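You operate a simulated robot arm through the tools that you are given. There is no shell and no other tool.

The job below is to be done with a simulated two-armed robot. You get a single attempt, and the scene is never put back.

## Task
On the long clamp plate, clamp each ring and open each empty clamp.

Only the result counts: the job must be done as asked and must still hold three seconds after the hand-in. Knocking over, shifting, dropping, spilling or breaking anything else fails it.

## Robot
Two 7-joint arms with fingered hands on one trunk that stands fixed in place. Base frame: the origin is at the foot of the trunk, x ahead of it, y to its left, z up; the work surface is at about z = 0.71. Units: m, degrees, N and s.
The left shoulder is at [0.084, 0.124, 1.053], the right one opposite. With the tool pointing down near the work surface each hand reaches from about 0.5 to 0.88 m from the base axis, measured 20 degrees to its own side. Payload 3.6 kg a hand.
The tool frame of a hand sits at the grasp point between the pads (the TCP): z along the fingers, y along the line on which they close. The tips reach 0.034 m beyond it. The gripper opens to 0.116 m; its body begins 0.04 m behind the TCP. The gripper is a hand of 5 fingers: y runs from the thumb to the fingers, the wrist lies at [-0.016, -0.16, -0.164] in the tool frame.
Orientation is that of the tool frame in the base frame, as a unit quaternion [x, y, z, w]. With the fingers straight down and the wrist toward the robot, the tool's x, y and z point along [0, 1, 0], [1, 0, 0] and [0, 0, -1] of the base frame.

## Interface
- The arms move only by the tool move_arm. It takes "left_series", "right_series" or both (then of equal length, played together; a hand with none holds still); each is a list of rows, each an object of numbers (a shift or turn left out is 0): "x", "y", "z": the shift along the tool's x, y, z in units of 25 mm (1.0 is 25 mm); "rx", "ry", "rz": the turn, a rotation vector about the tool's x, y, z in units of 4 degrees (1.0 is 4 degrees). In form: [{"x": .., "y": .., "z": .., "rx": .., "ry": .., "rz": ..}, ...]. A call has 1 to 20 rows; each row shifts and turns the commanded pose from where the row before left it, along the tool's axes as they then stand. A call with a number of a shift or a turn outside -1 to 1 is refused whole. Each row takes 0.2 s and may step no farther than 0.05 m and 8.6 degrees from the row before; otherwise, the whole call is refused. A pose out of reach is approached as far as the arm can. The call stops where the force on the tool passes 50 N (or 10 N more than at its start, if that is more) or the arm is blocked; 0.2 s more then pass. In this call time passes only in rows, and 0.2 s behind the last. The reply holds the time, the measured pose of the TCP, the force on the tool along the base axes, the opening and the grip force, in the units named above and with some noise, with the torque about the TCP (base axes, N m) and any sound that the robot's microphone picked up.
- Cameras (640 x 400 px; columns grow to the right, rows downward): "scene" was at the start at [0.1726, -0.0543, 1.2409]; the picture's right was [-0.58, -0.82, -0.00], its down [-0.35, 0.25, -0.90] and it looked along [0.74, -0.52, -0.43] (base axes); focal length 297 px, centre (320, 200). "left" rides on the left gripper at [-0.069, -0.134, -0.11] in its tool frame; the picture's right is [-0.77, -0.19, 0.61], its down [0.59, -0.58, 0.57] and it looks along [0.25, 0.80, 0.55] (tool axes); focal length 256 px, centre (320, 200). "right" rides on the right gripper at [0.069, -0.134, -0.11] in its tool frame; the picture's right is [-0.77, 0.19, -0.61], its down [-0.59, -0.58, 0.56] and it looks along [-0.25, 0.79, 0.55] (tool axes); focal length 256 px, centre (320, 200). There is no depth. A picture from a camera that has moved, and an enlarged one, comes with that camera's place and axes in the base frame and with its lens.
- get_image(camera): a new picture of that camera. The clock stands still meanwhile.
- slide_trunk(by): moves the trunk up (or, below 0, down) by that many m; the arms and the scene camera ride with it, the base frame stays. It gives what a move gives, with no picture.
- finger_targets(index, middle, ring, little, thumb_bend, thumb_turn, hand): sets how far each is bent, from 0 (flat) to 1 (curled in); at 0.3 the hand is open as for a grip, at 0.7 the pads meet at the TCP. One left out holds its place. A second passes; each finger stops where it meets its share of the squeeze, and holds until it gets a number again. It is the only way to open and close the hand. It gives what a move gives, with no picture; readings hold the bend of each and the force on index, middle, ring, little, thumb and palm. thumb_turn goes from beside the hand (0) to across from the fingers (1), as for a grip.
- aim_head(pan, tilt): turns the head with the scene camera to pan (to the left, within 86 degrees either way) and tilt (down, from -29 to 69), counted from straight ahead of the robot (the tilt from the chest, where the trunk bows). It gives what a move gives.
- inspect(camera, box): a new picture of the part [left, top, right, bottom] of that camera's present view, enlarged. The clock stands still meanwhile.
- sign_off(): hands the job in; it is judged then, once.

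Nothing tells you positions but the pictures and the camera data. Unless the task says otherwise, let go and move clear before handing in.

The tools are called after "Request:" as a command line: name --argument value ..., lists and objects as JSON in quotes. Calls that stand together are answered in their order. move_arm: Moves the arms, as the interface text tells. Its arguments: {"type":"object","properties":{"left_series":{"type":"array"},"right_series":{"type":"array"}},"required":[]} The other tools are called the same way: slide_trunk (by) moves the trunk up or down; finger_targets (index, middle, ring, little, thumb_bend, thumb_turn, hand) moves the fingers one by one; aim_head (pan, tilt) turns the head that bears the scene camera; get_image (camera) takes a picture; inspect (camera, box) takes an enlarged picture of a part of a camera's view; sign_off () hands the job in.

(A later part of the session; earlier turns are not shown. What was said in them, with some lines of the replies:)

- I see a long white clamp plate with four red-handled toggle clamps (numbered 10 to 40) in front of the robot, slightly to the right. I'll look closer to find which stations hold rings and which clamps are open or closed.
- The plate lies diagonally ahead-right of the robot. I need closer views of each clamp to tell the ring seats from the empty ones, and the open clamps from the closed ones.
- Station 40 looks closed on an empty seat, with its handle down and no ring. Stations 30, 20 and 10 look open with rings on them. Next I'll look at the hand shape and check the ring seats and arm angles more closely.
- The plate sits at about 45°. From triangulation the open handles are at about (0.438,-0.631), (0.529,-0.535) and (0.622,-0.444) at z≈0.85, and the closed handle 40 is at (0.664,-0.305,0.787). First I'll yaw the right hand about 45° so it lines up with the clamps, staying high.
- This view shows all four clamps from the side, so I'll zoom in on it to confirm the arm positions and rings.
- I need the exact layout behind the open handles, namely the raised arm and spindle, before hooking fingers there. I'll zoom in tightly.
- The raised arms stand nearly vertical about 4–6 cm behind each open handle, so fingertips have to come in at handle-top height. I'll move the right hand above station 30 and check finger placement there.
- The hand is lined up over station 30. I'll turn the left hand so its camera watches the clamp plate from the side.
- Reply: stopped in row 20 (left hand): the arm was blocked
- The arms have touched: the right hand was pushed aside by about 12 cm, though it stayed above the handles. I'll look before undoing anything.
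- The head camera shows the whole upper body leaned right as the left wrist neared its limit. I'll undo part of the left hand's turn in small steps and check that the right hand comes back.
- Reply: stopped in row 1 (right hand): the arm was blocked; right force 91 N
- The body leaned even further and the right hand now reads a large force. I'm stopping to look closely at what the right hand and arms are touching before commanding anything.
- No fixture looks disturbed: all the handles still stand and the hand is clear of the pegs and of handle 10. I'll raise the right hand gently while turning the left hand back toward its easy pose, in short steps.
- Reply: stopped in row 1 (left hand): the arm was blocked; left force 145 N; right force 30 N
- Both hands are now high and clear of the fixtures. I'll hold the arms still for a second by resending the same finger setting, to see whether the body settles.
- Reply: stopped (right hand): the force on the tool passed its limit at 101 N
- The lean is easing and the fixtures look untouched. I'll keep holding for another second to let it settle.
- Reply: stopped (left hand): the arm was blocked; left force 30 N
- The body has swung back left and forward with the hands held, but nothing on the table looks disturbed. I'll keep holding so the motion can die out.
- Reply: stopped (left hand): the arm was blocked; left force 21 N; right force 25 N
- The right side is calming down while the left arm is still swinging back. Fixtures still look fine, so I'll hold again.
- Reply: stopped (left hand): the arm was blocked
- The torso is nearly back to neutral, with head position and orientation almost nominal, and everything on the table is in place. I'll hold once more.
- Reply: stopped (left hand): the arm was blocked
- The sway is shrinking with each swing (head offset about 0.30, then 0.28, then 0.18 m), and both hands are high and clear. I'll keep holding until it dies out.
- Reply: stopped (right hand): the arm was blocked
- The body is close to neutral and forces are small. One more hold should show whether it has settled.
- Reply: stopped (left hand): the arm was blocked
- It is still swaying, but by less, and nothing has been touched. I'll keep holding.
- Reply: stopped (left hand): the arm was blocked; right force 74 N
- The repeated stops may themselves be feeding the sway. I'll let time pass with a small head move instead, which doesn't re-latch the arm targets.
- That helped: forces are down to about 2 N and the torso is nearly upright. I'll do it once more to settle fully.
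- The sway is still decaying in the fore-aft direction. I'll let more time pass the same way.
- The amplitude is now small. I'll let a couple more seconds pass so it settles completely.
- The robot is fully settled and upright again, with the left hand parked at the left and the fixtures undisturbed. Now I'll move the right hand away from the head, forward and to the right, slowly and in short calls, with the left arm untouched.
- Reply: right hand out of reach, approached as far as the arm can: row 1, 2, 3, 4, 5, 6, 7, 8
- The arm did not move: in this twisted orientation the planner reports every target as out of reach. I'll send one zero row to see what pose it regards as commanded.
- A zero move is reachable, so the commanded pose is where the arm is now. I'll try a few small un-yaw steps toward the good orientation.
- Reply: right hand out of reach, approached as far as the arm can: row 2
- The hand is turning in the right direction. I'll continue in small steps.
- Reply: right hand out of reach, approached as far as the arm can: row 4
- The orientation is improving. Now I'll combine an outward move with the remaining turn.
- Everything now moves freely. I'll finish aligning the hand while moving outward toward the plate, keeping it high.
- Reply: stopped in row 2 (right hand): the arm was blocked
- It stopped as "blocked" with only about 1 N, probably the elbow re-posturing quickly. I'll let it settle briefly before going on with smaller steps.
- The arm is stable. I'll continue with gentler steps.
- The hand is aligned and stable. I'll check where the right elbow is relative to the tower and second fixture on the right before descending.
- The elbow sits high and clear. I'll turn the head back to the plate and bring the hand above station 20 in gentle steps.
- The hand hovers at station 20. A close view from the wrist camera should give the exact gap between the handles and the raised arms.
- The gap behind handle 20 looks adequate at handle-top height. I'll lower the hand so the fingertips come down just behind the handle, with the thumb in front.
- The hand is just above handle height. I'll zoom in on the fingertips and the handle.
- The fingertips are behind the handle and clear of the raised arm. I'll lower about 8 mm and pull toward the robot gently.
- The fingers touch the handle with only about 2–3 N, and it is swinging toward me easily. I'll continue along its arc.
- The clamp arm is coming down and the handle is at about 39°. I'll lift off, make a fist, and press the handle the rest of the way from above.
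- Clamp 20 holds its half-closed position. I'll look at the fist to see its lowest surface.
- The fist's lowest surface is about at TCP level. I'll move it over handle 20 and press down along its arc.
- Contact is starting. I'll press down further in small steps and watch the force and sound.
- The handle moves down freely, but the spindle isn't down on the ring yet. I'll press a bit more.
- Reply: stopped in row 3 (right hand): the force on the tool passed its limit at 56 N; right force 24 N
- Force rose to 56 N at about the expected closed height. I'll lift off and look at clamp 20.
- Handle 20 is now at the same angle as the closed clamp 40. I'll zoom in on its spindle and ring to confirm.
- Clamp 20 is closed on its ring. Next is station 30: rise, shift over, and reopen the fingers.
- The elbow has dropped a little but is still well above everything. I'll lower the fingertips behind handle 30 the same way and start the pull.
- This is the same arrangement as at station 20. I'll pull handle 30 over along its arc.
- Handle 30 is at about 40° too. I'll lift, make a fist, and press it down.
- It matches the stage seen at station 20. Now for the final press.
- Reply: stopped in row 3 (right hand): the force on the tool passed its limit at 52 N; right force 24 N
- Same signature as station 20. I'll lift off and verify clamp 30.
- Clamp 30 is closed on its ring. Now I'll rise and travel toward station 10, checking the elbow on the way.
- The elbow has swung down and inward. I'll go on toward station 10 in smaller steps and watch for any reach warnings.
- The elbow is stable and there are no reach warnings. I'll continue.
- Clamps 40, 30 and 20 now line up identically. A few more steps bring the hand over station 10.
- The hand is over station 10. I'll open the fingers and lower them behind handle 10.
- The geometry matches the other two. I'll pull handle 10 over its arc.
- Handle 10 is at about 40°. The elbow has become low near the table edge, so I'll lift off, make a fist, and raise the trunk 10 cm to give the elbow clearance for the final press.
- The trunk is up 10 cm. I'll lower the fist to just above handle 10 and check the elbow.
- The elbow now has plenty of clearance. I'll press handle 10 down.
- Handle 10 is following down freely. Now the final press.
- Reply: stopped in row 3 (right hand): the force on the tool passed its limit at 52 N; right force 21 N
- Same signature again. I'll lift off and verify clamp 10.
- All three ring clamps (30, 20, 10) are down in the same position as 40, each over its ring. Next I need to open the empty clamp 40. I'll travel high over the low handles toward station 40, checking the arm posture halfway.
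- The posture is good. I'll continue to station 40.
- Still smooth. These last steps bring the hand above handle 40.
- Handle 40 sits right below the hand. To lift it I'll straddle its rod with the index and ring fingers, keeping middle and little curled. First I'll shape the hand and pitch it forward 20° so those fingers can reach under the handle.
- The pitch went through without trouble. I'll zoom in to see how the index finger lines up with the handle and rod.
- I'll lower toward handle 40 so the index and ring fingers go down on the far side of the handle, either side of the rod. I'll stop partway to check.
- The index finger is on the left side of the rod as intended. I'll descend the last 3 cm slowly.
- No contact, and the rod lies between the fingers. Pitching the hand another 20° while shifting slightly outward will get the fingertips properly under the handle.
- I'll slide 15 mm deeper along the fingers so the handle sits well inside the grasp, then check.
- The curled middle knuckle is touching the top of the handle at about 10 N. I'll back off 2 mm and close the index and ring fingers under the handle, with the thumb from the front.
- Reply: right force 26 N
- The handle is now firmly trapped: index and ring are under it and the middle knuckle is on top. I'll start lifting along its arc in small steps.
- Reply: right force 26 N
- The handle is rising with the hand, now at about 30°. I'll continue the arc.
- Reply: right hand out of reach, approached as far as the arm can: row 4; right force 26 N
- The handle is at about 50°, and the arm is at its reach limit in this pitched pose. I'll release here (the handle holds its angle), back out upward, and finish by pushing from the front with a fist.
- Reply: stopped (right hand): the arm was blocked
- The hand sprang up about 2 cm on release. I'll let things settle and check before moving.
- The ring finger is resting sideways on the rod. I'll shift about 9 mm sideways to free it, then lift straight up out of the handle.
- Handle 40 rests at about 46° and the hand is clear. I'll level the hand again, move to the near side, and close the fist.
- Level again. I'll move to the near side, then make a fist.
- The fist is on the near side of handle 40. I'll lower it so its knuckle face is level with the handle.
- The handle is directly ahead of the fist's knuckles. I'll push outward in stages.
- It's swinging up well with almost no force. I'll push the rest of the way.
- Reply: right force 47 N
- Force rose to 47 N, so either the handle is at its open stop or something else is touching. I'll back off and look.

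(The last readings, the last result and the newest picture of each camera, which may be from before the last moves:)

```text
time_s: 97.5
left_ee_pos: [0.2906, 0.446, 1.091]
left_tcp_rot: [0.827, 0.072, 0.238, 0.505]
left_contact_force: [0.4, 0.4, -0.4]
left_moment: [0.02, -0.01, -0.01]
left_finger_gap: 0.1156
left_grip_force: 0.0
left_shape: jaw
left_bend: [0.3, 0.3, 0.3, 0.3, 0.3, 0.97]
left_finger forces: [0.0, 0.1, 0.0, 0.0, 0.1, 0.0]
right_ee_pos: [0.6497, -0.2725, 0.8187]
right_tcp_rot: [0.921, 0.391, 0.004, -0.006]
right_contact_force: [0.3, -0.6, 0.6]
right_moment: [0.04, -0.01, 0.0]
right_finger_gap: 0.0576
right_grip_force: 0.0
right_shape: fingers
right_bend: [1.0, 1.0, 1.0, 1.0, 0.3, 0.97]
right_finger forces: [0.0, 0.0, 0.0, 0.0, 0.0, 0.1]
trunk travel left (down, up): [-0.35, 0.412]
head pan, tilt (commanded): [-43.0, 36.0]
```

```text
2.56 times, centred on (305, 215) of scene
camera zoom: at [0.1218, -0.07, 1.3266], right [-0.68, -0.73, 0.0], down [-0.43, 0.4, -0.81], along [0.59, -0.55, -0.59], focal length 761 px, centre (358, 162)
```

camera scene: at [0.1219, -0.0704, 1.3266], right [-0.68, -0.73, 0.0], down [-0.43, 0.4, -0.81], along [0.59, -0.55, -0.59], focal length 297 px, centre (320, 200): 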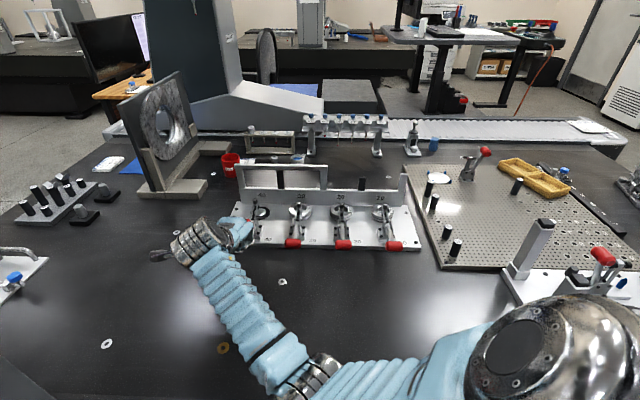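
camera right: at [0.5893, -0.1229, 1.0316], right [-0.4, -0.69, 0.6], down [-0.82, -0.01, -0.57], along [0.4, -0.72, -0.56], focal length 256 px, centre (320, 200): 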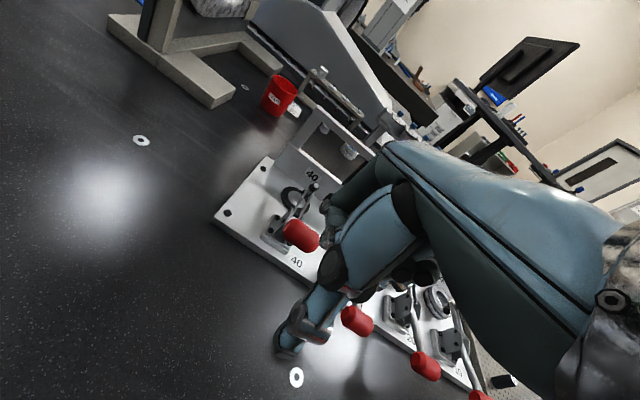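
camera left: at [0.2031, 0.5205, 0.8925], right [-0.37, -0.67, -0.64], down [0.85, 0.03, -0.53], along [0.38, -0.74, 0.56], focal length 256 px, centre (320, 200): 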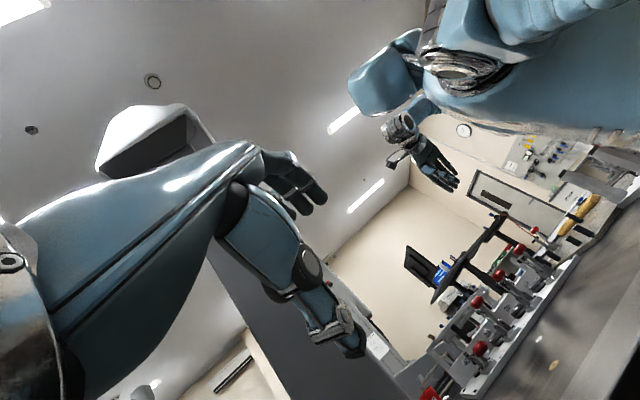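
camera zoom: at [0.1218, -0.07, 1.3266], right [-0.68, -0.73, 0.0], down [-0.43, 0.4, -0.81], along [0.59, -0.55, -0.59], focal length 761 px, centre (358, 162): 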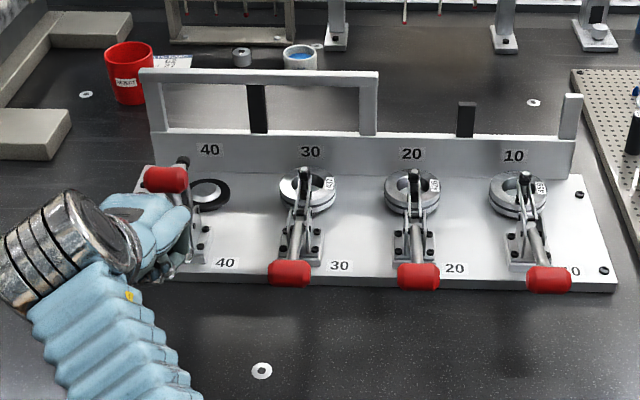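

Handle 40 is upright now, with its arm raised off the empty seat. I'll retreat near and up, then inspect all four clamps carefully.

Request:
move_arm --right_series '[{"y": -0.5, "z": -0.3}, {"y": -0.5, "z": -0.5}, {"y": -0.4, "z": -0.7}, {"z": -0.8}, {"z": -0.8}, {"z": -0.8}, {"z": -0.8}, {"z": -0.8}, {"z": -0.8}]'

Request:
get_image --camera "scene"

Request:
get_image --camera "right"

```text
time_s: 99.5
left_ee_pos: [0.2902, 0.4463, 1.0906]
left_tcp_rot: [0.826, 0.073, 0.239, 0.504]
left_contact_force: [0.1, 1.6, 0.4]
left_moment: [0.0, 0.01, 0.0]
left_finger_gap: 0.116
left_grip_force: 0.2
left_shape: jaw
left_bend: [0.3, 0.3, 0.3, 0.3, 0.3, 0.97]
left_finger forces: [0.0, 0.0, 0.0, 0.1, 0.0, 0.0]
right_ee_pos: [0.6234, -0.2516, 0.9763]
right_tcp_rot: [0.92, 0.391, 0.004, -0.007]
right_contact_force: [-0.2, -1.1, -0.4]
right_moment: [0.0, 0.02, 0.02]
right_finger_gap: 0.0576
right_grip_force: 0.2
right_shape: fingers
right_bend: [1.0, 1.0, 1.0, 1.0, 0.3, 0.97]
right_finger forces: [0.1, 0.0, 0.1, 0.0, 0.0, 0.1]
trunk travel left (down, up): [-0.35, 0.412]
head pan, tilt (commanded): [-43.0, 36.0]
```

```text
taken
camera scene: at [0.122, -0.07, 1.3266], right [-0.68, -0.73, 0.0], down [-0.43, 0.4, -0.81], along [0.59, -0.55, -0.59], focal length 297 px, centre (320, 200)
```

scene: 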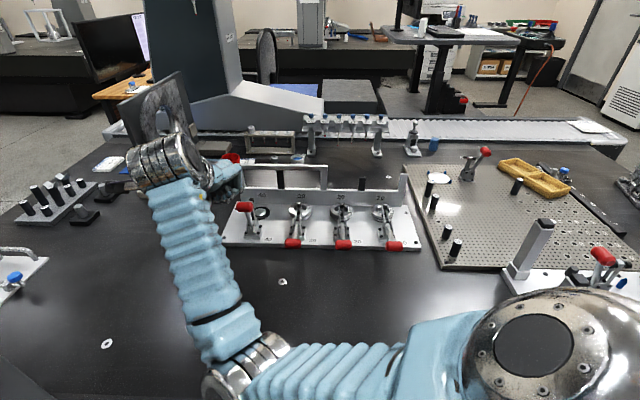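

```text
taken
camera right: at [0.5743, -0.11, 1.0894], right [-0.4, -0.69, 0.6], down [-0.82, -0.02, -0.57], along [0.4, -0.72, -0.56], focal length 256 px, centre (320, 200)
```

right: 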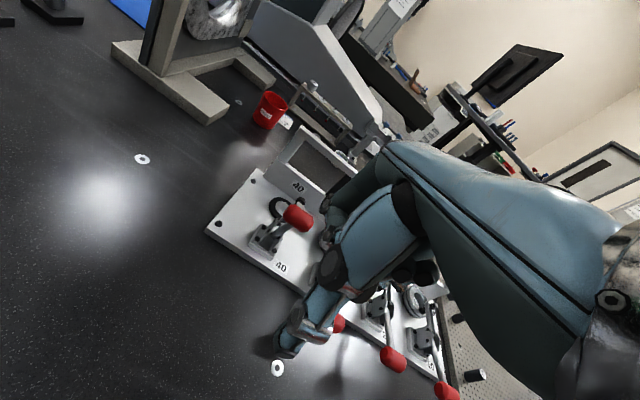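

The hand is clear. I'll take close inspections of each clamp from the head camera.

Request:
inspect --camera "scene" --box '[220, 185, 320, 255]'

Request:
inspect --camera "scene" --box '[320, 190, 420, 255]'

Request:
inspect --camera "right" --box '[200, 150, 340, 290]'

```text
5.71 times, centred on (270, 220) of scene
camera zoom: at [0.122, -0.07, 1.3266], right [-0.68, -0.73, 0.0], down [-0.43, 0.4, -0.81], along [0.59, -0.55, -0.59], focal length 1698 px, centre (606, 86)
```

zoom: 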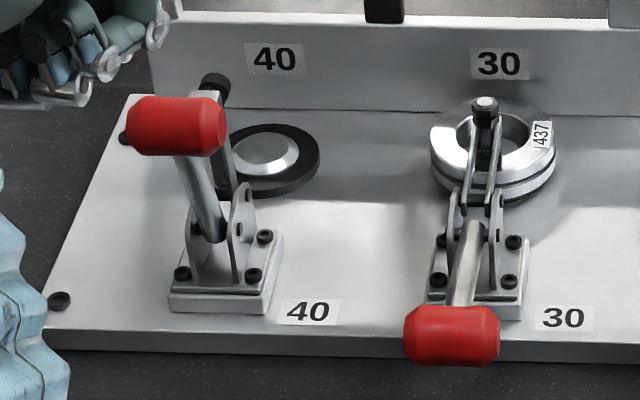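

```text
6.15 times, centred on (370, 222) of scene
camera zoom: at [0.122, -0.07, 1.3266], right [-0.68, -0.73, 0.0], down [-0.43, 0.4, -0.81], along [0.59, -0.55, -0.59], focal length 1829 px, centre (12, 62)
```

zoom: 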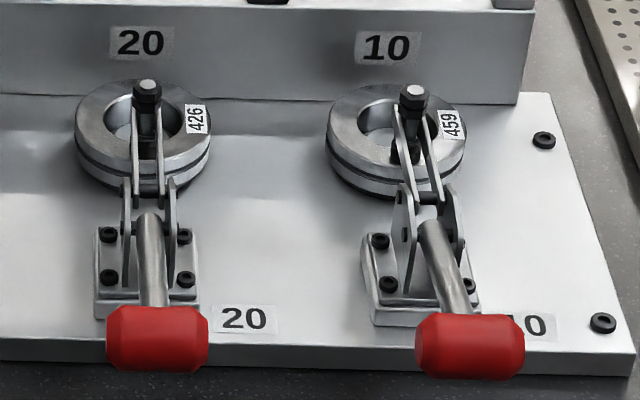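

```text
2.86 times, centred on (270, 220) of right
camera zoom: at [0.5743, -0.11, 1.0894], right [-0.4, -0.69, 0.6], down [-0.82, -0.02, -0.57], along [0.4, -0.72, -0.56], focal length 731 px, centre (463, 143)
```

zoom: 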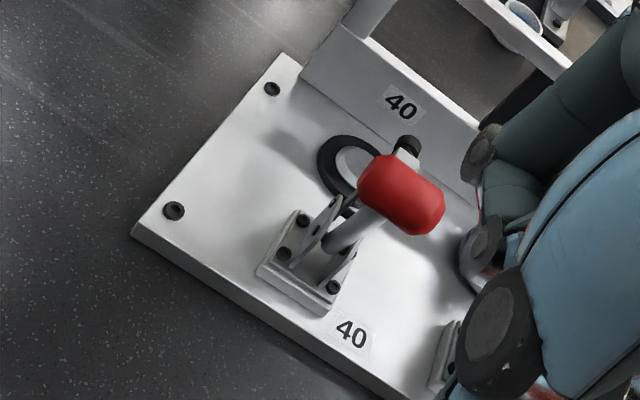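

Clamp 40 is fully open over its empty seat, and clamps 30, 20 and 10 are down on their rings. I'll let a moment pass with a slight head turn and confirm that everything holds and nothing else moved.

Request:
aim_head --pan -50 --tilt 35

Request:
aim_head --pan -35.2 --tilt 25.2

Request:
get_image --camera "scene"

Request:
inspect --camera "scene" --box '[240, 220, 500, 350]'

```text
time_s: 100.2
left_ee_pos: [0.2904, 0.4464, 1.0895]
left_tcp_rot: [0.827, 0.073, 0.239, 0.504]
left_contact_force: [-0.7, 0.4, -0.3]
left_moment: [-0.02, 0.0, -0.01]
left_finger_gap: 0.1159
left_grip_force: 0.0
left_shape: jaw
left_bend: [0.3, 0.3, 0.3, 0.3, 0.3, 0.97]
left_finger forces: [0.0, 0.0, 0.0, 0.0, 0.1, 0.0]
right_ee_pos: [0.6242, -0.2526, 0.9776]
right_tcp_rot: [0.921, 0.39, 0.003, -0.007]
right_contact_force: [-0.2, 0.1, 0.2]
right_moment: [0.01, -0.01, -0.03]
right_finger_gap: 0.0578
right_grip_force: 0.0
right_shape: fingers
right_bend: [1.0, 1.0, 1.0, 1.0, 0.3, 0.97]
right_finger forces: [0.1, 0.1, 0.0, 0.0, 0.1, 0.0]
trunk travel left (down, up): [-0.35, 0.412]
head pan, tilt (commanded): [-50.0, 35.0]
```

```text
time_s: 101.0
left_ee_pos: [0.2915, 0.4459, 1.0899]
left_tcp_rot: [0.827, 0.072, 0.238, 0.505]
left_contact_force: [0.4, -0.6, 0.3]
left_moment: [-0.03, -0.03, -0.01]
left_finger_gap: 0.1162
left_grip_force: 0.1
left_shape: jaw
left_bend: [0.3, 0.3, 0.3, 0.3, 0.3, 0.97]
left_finger forces: [0.0, 0.0, 0.0, 0.1, 0.0, 0.0]
right_ee_pos: [0.6251, -0.2525, 0.976]
right_tcp_rot: [0.92, 0.391, 0.004, -0.006]
right_contact_force: [0.0, -0.1, 0.2]
right_moment: [0.02, 0.01, 0.04]
right_finger_gap: 0.0576
right_grip_force: 0.0
right_shape: fingers
right_bend: [1.0, 1.0, 1.0, 1.0, 0.3, 0.97]
right_finger forces: [0.1, 0.0, 0.0, 0.0, 0.0, 0.1]
trunk travel left (down, up): [-0.35, 0.412]
head pan, tilt (commanded): [-35.2, 25.2]
```

```text
taken
camera scene: at [0.1332, -0.0636, 1.3435], right [-0.58, -0.82, 0.0], down [-0.35, 0.25, -0.9], along [0.74, -0.52, -0.43], focal length 297 px, centre (320, 200)
```

scene: 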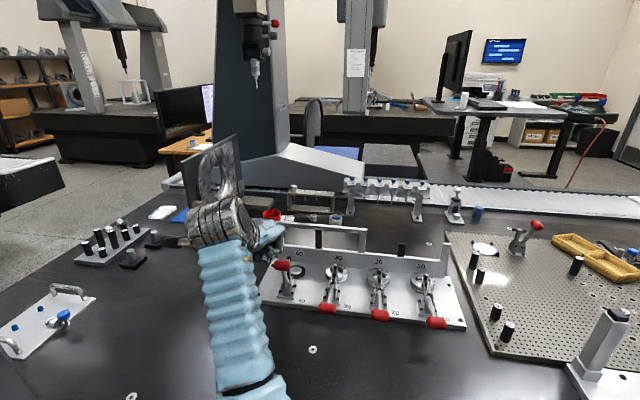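

```text
2.46 times, centred on (370, 285) of scene
camera zoom: at [0.1332, -0.0636, 1.3435], right [-0.58, -0.82, 0.0], down [-0.35, 0.25, -0.9], along [0.74, -0.52, -0.43], focal length 732 px, centre (197, -9)
```

zoom: 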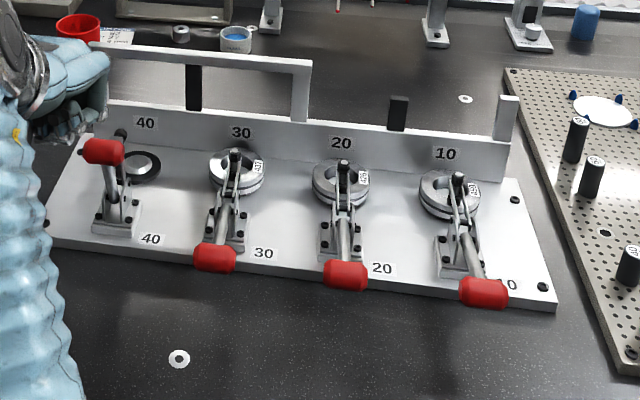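

Clamp 40 is open over its empty seat, clamps 30, 20 and 10 are down on their rings, and the other objects I can see are where they started. The hand is clear and still, so I'm handing in.

Request:
sign_off

```text
The job is handed in.
```

The job is handed in: clamps 10, 20 and 30 are closed on their rings, and the empty clamp 40 is open. I checked this from the pictures just before handing in. I don't have the judge's result.

- **Clamps 10, 20 and 30:** I pulled each handle over and pressed it down until the force passed 50 N. All three ended level with where clamp 40's closed handle had been. The robot's microphone reported no sound at any of them.
- **Clamp 40:** I lifted its handle and pushed it until the force reached about 47 N, which I took as the open stop. It now stands upright like the other handles did at the start.
- **Arm collision:** Early on I turned the left arm too far. The robot's upper body swayed hard for several seconds and both arms swung around. It settled, and I saw nothing shifted or knocked over in the pictures afterwards.

At hand-in the right hand was still in a fist, clear of the plate near clamp 40. The left arm was parked off to the left, and the trunk was 10 cm higher than at the start.
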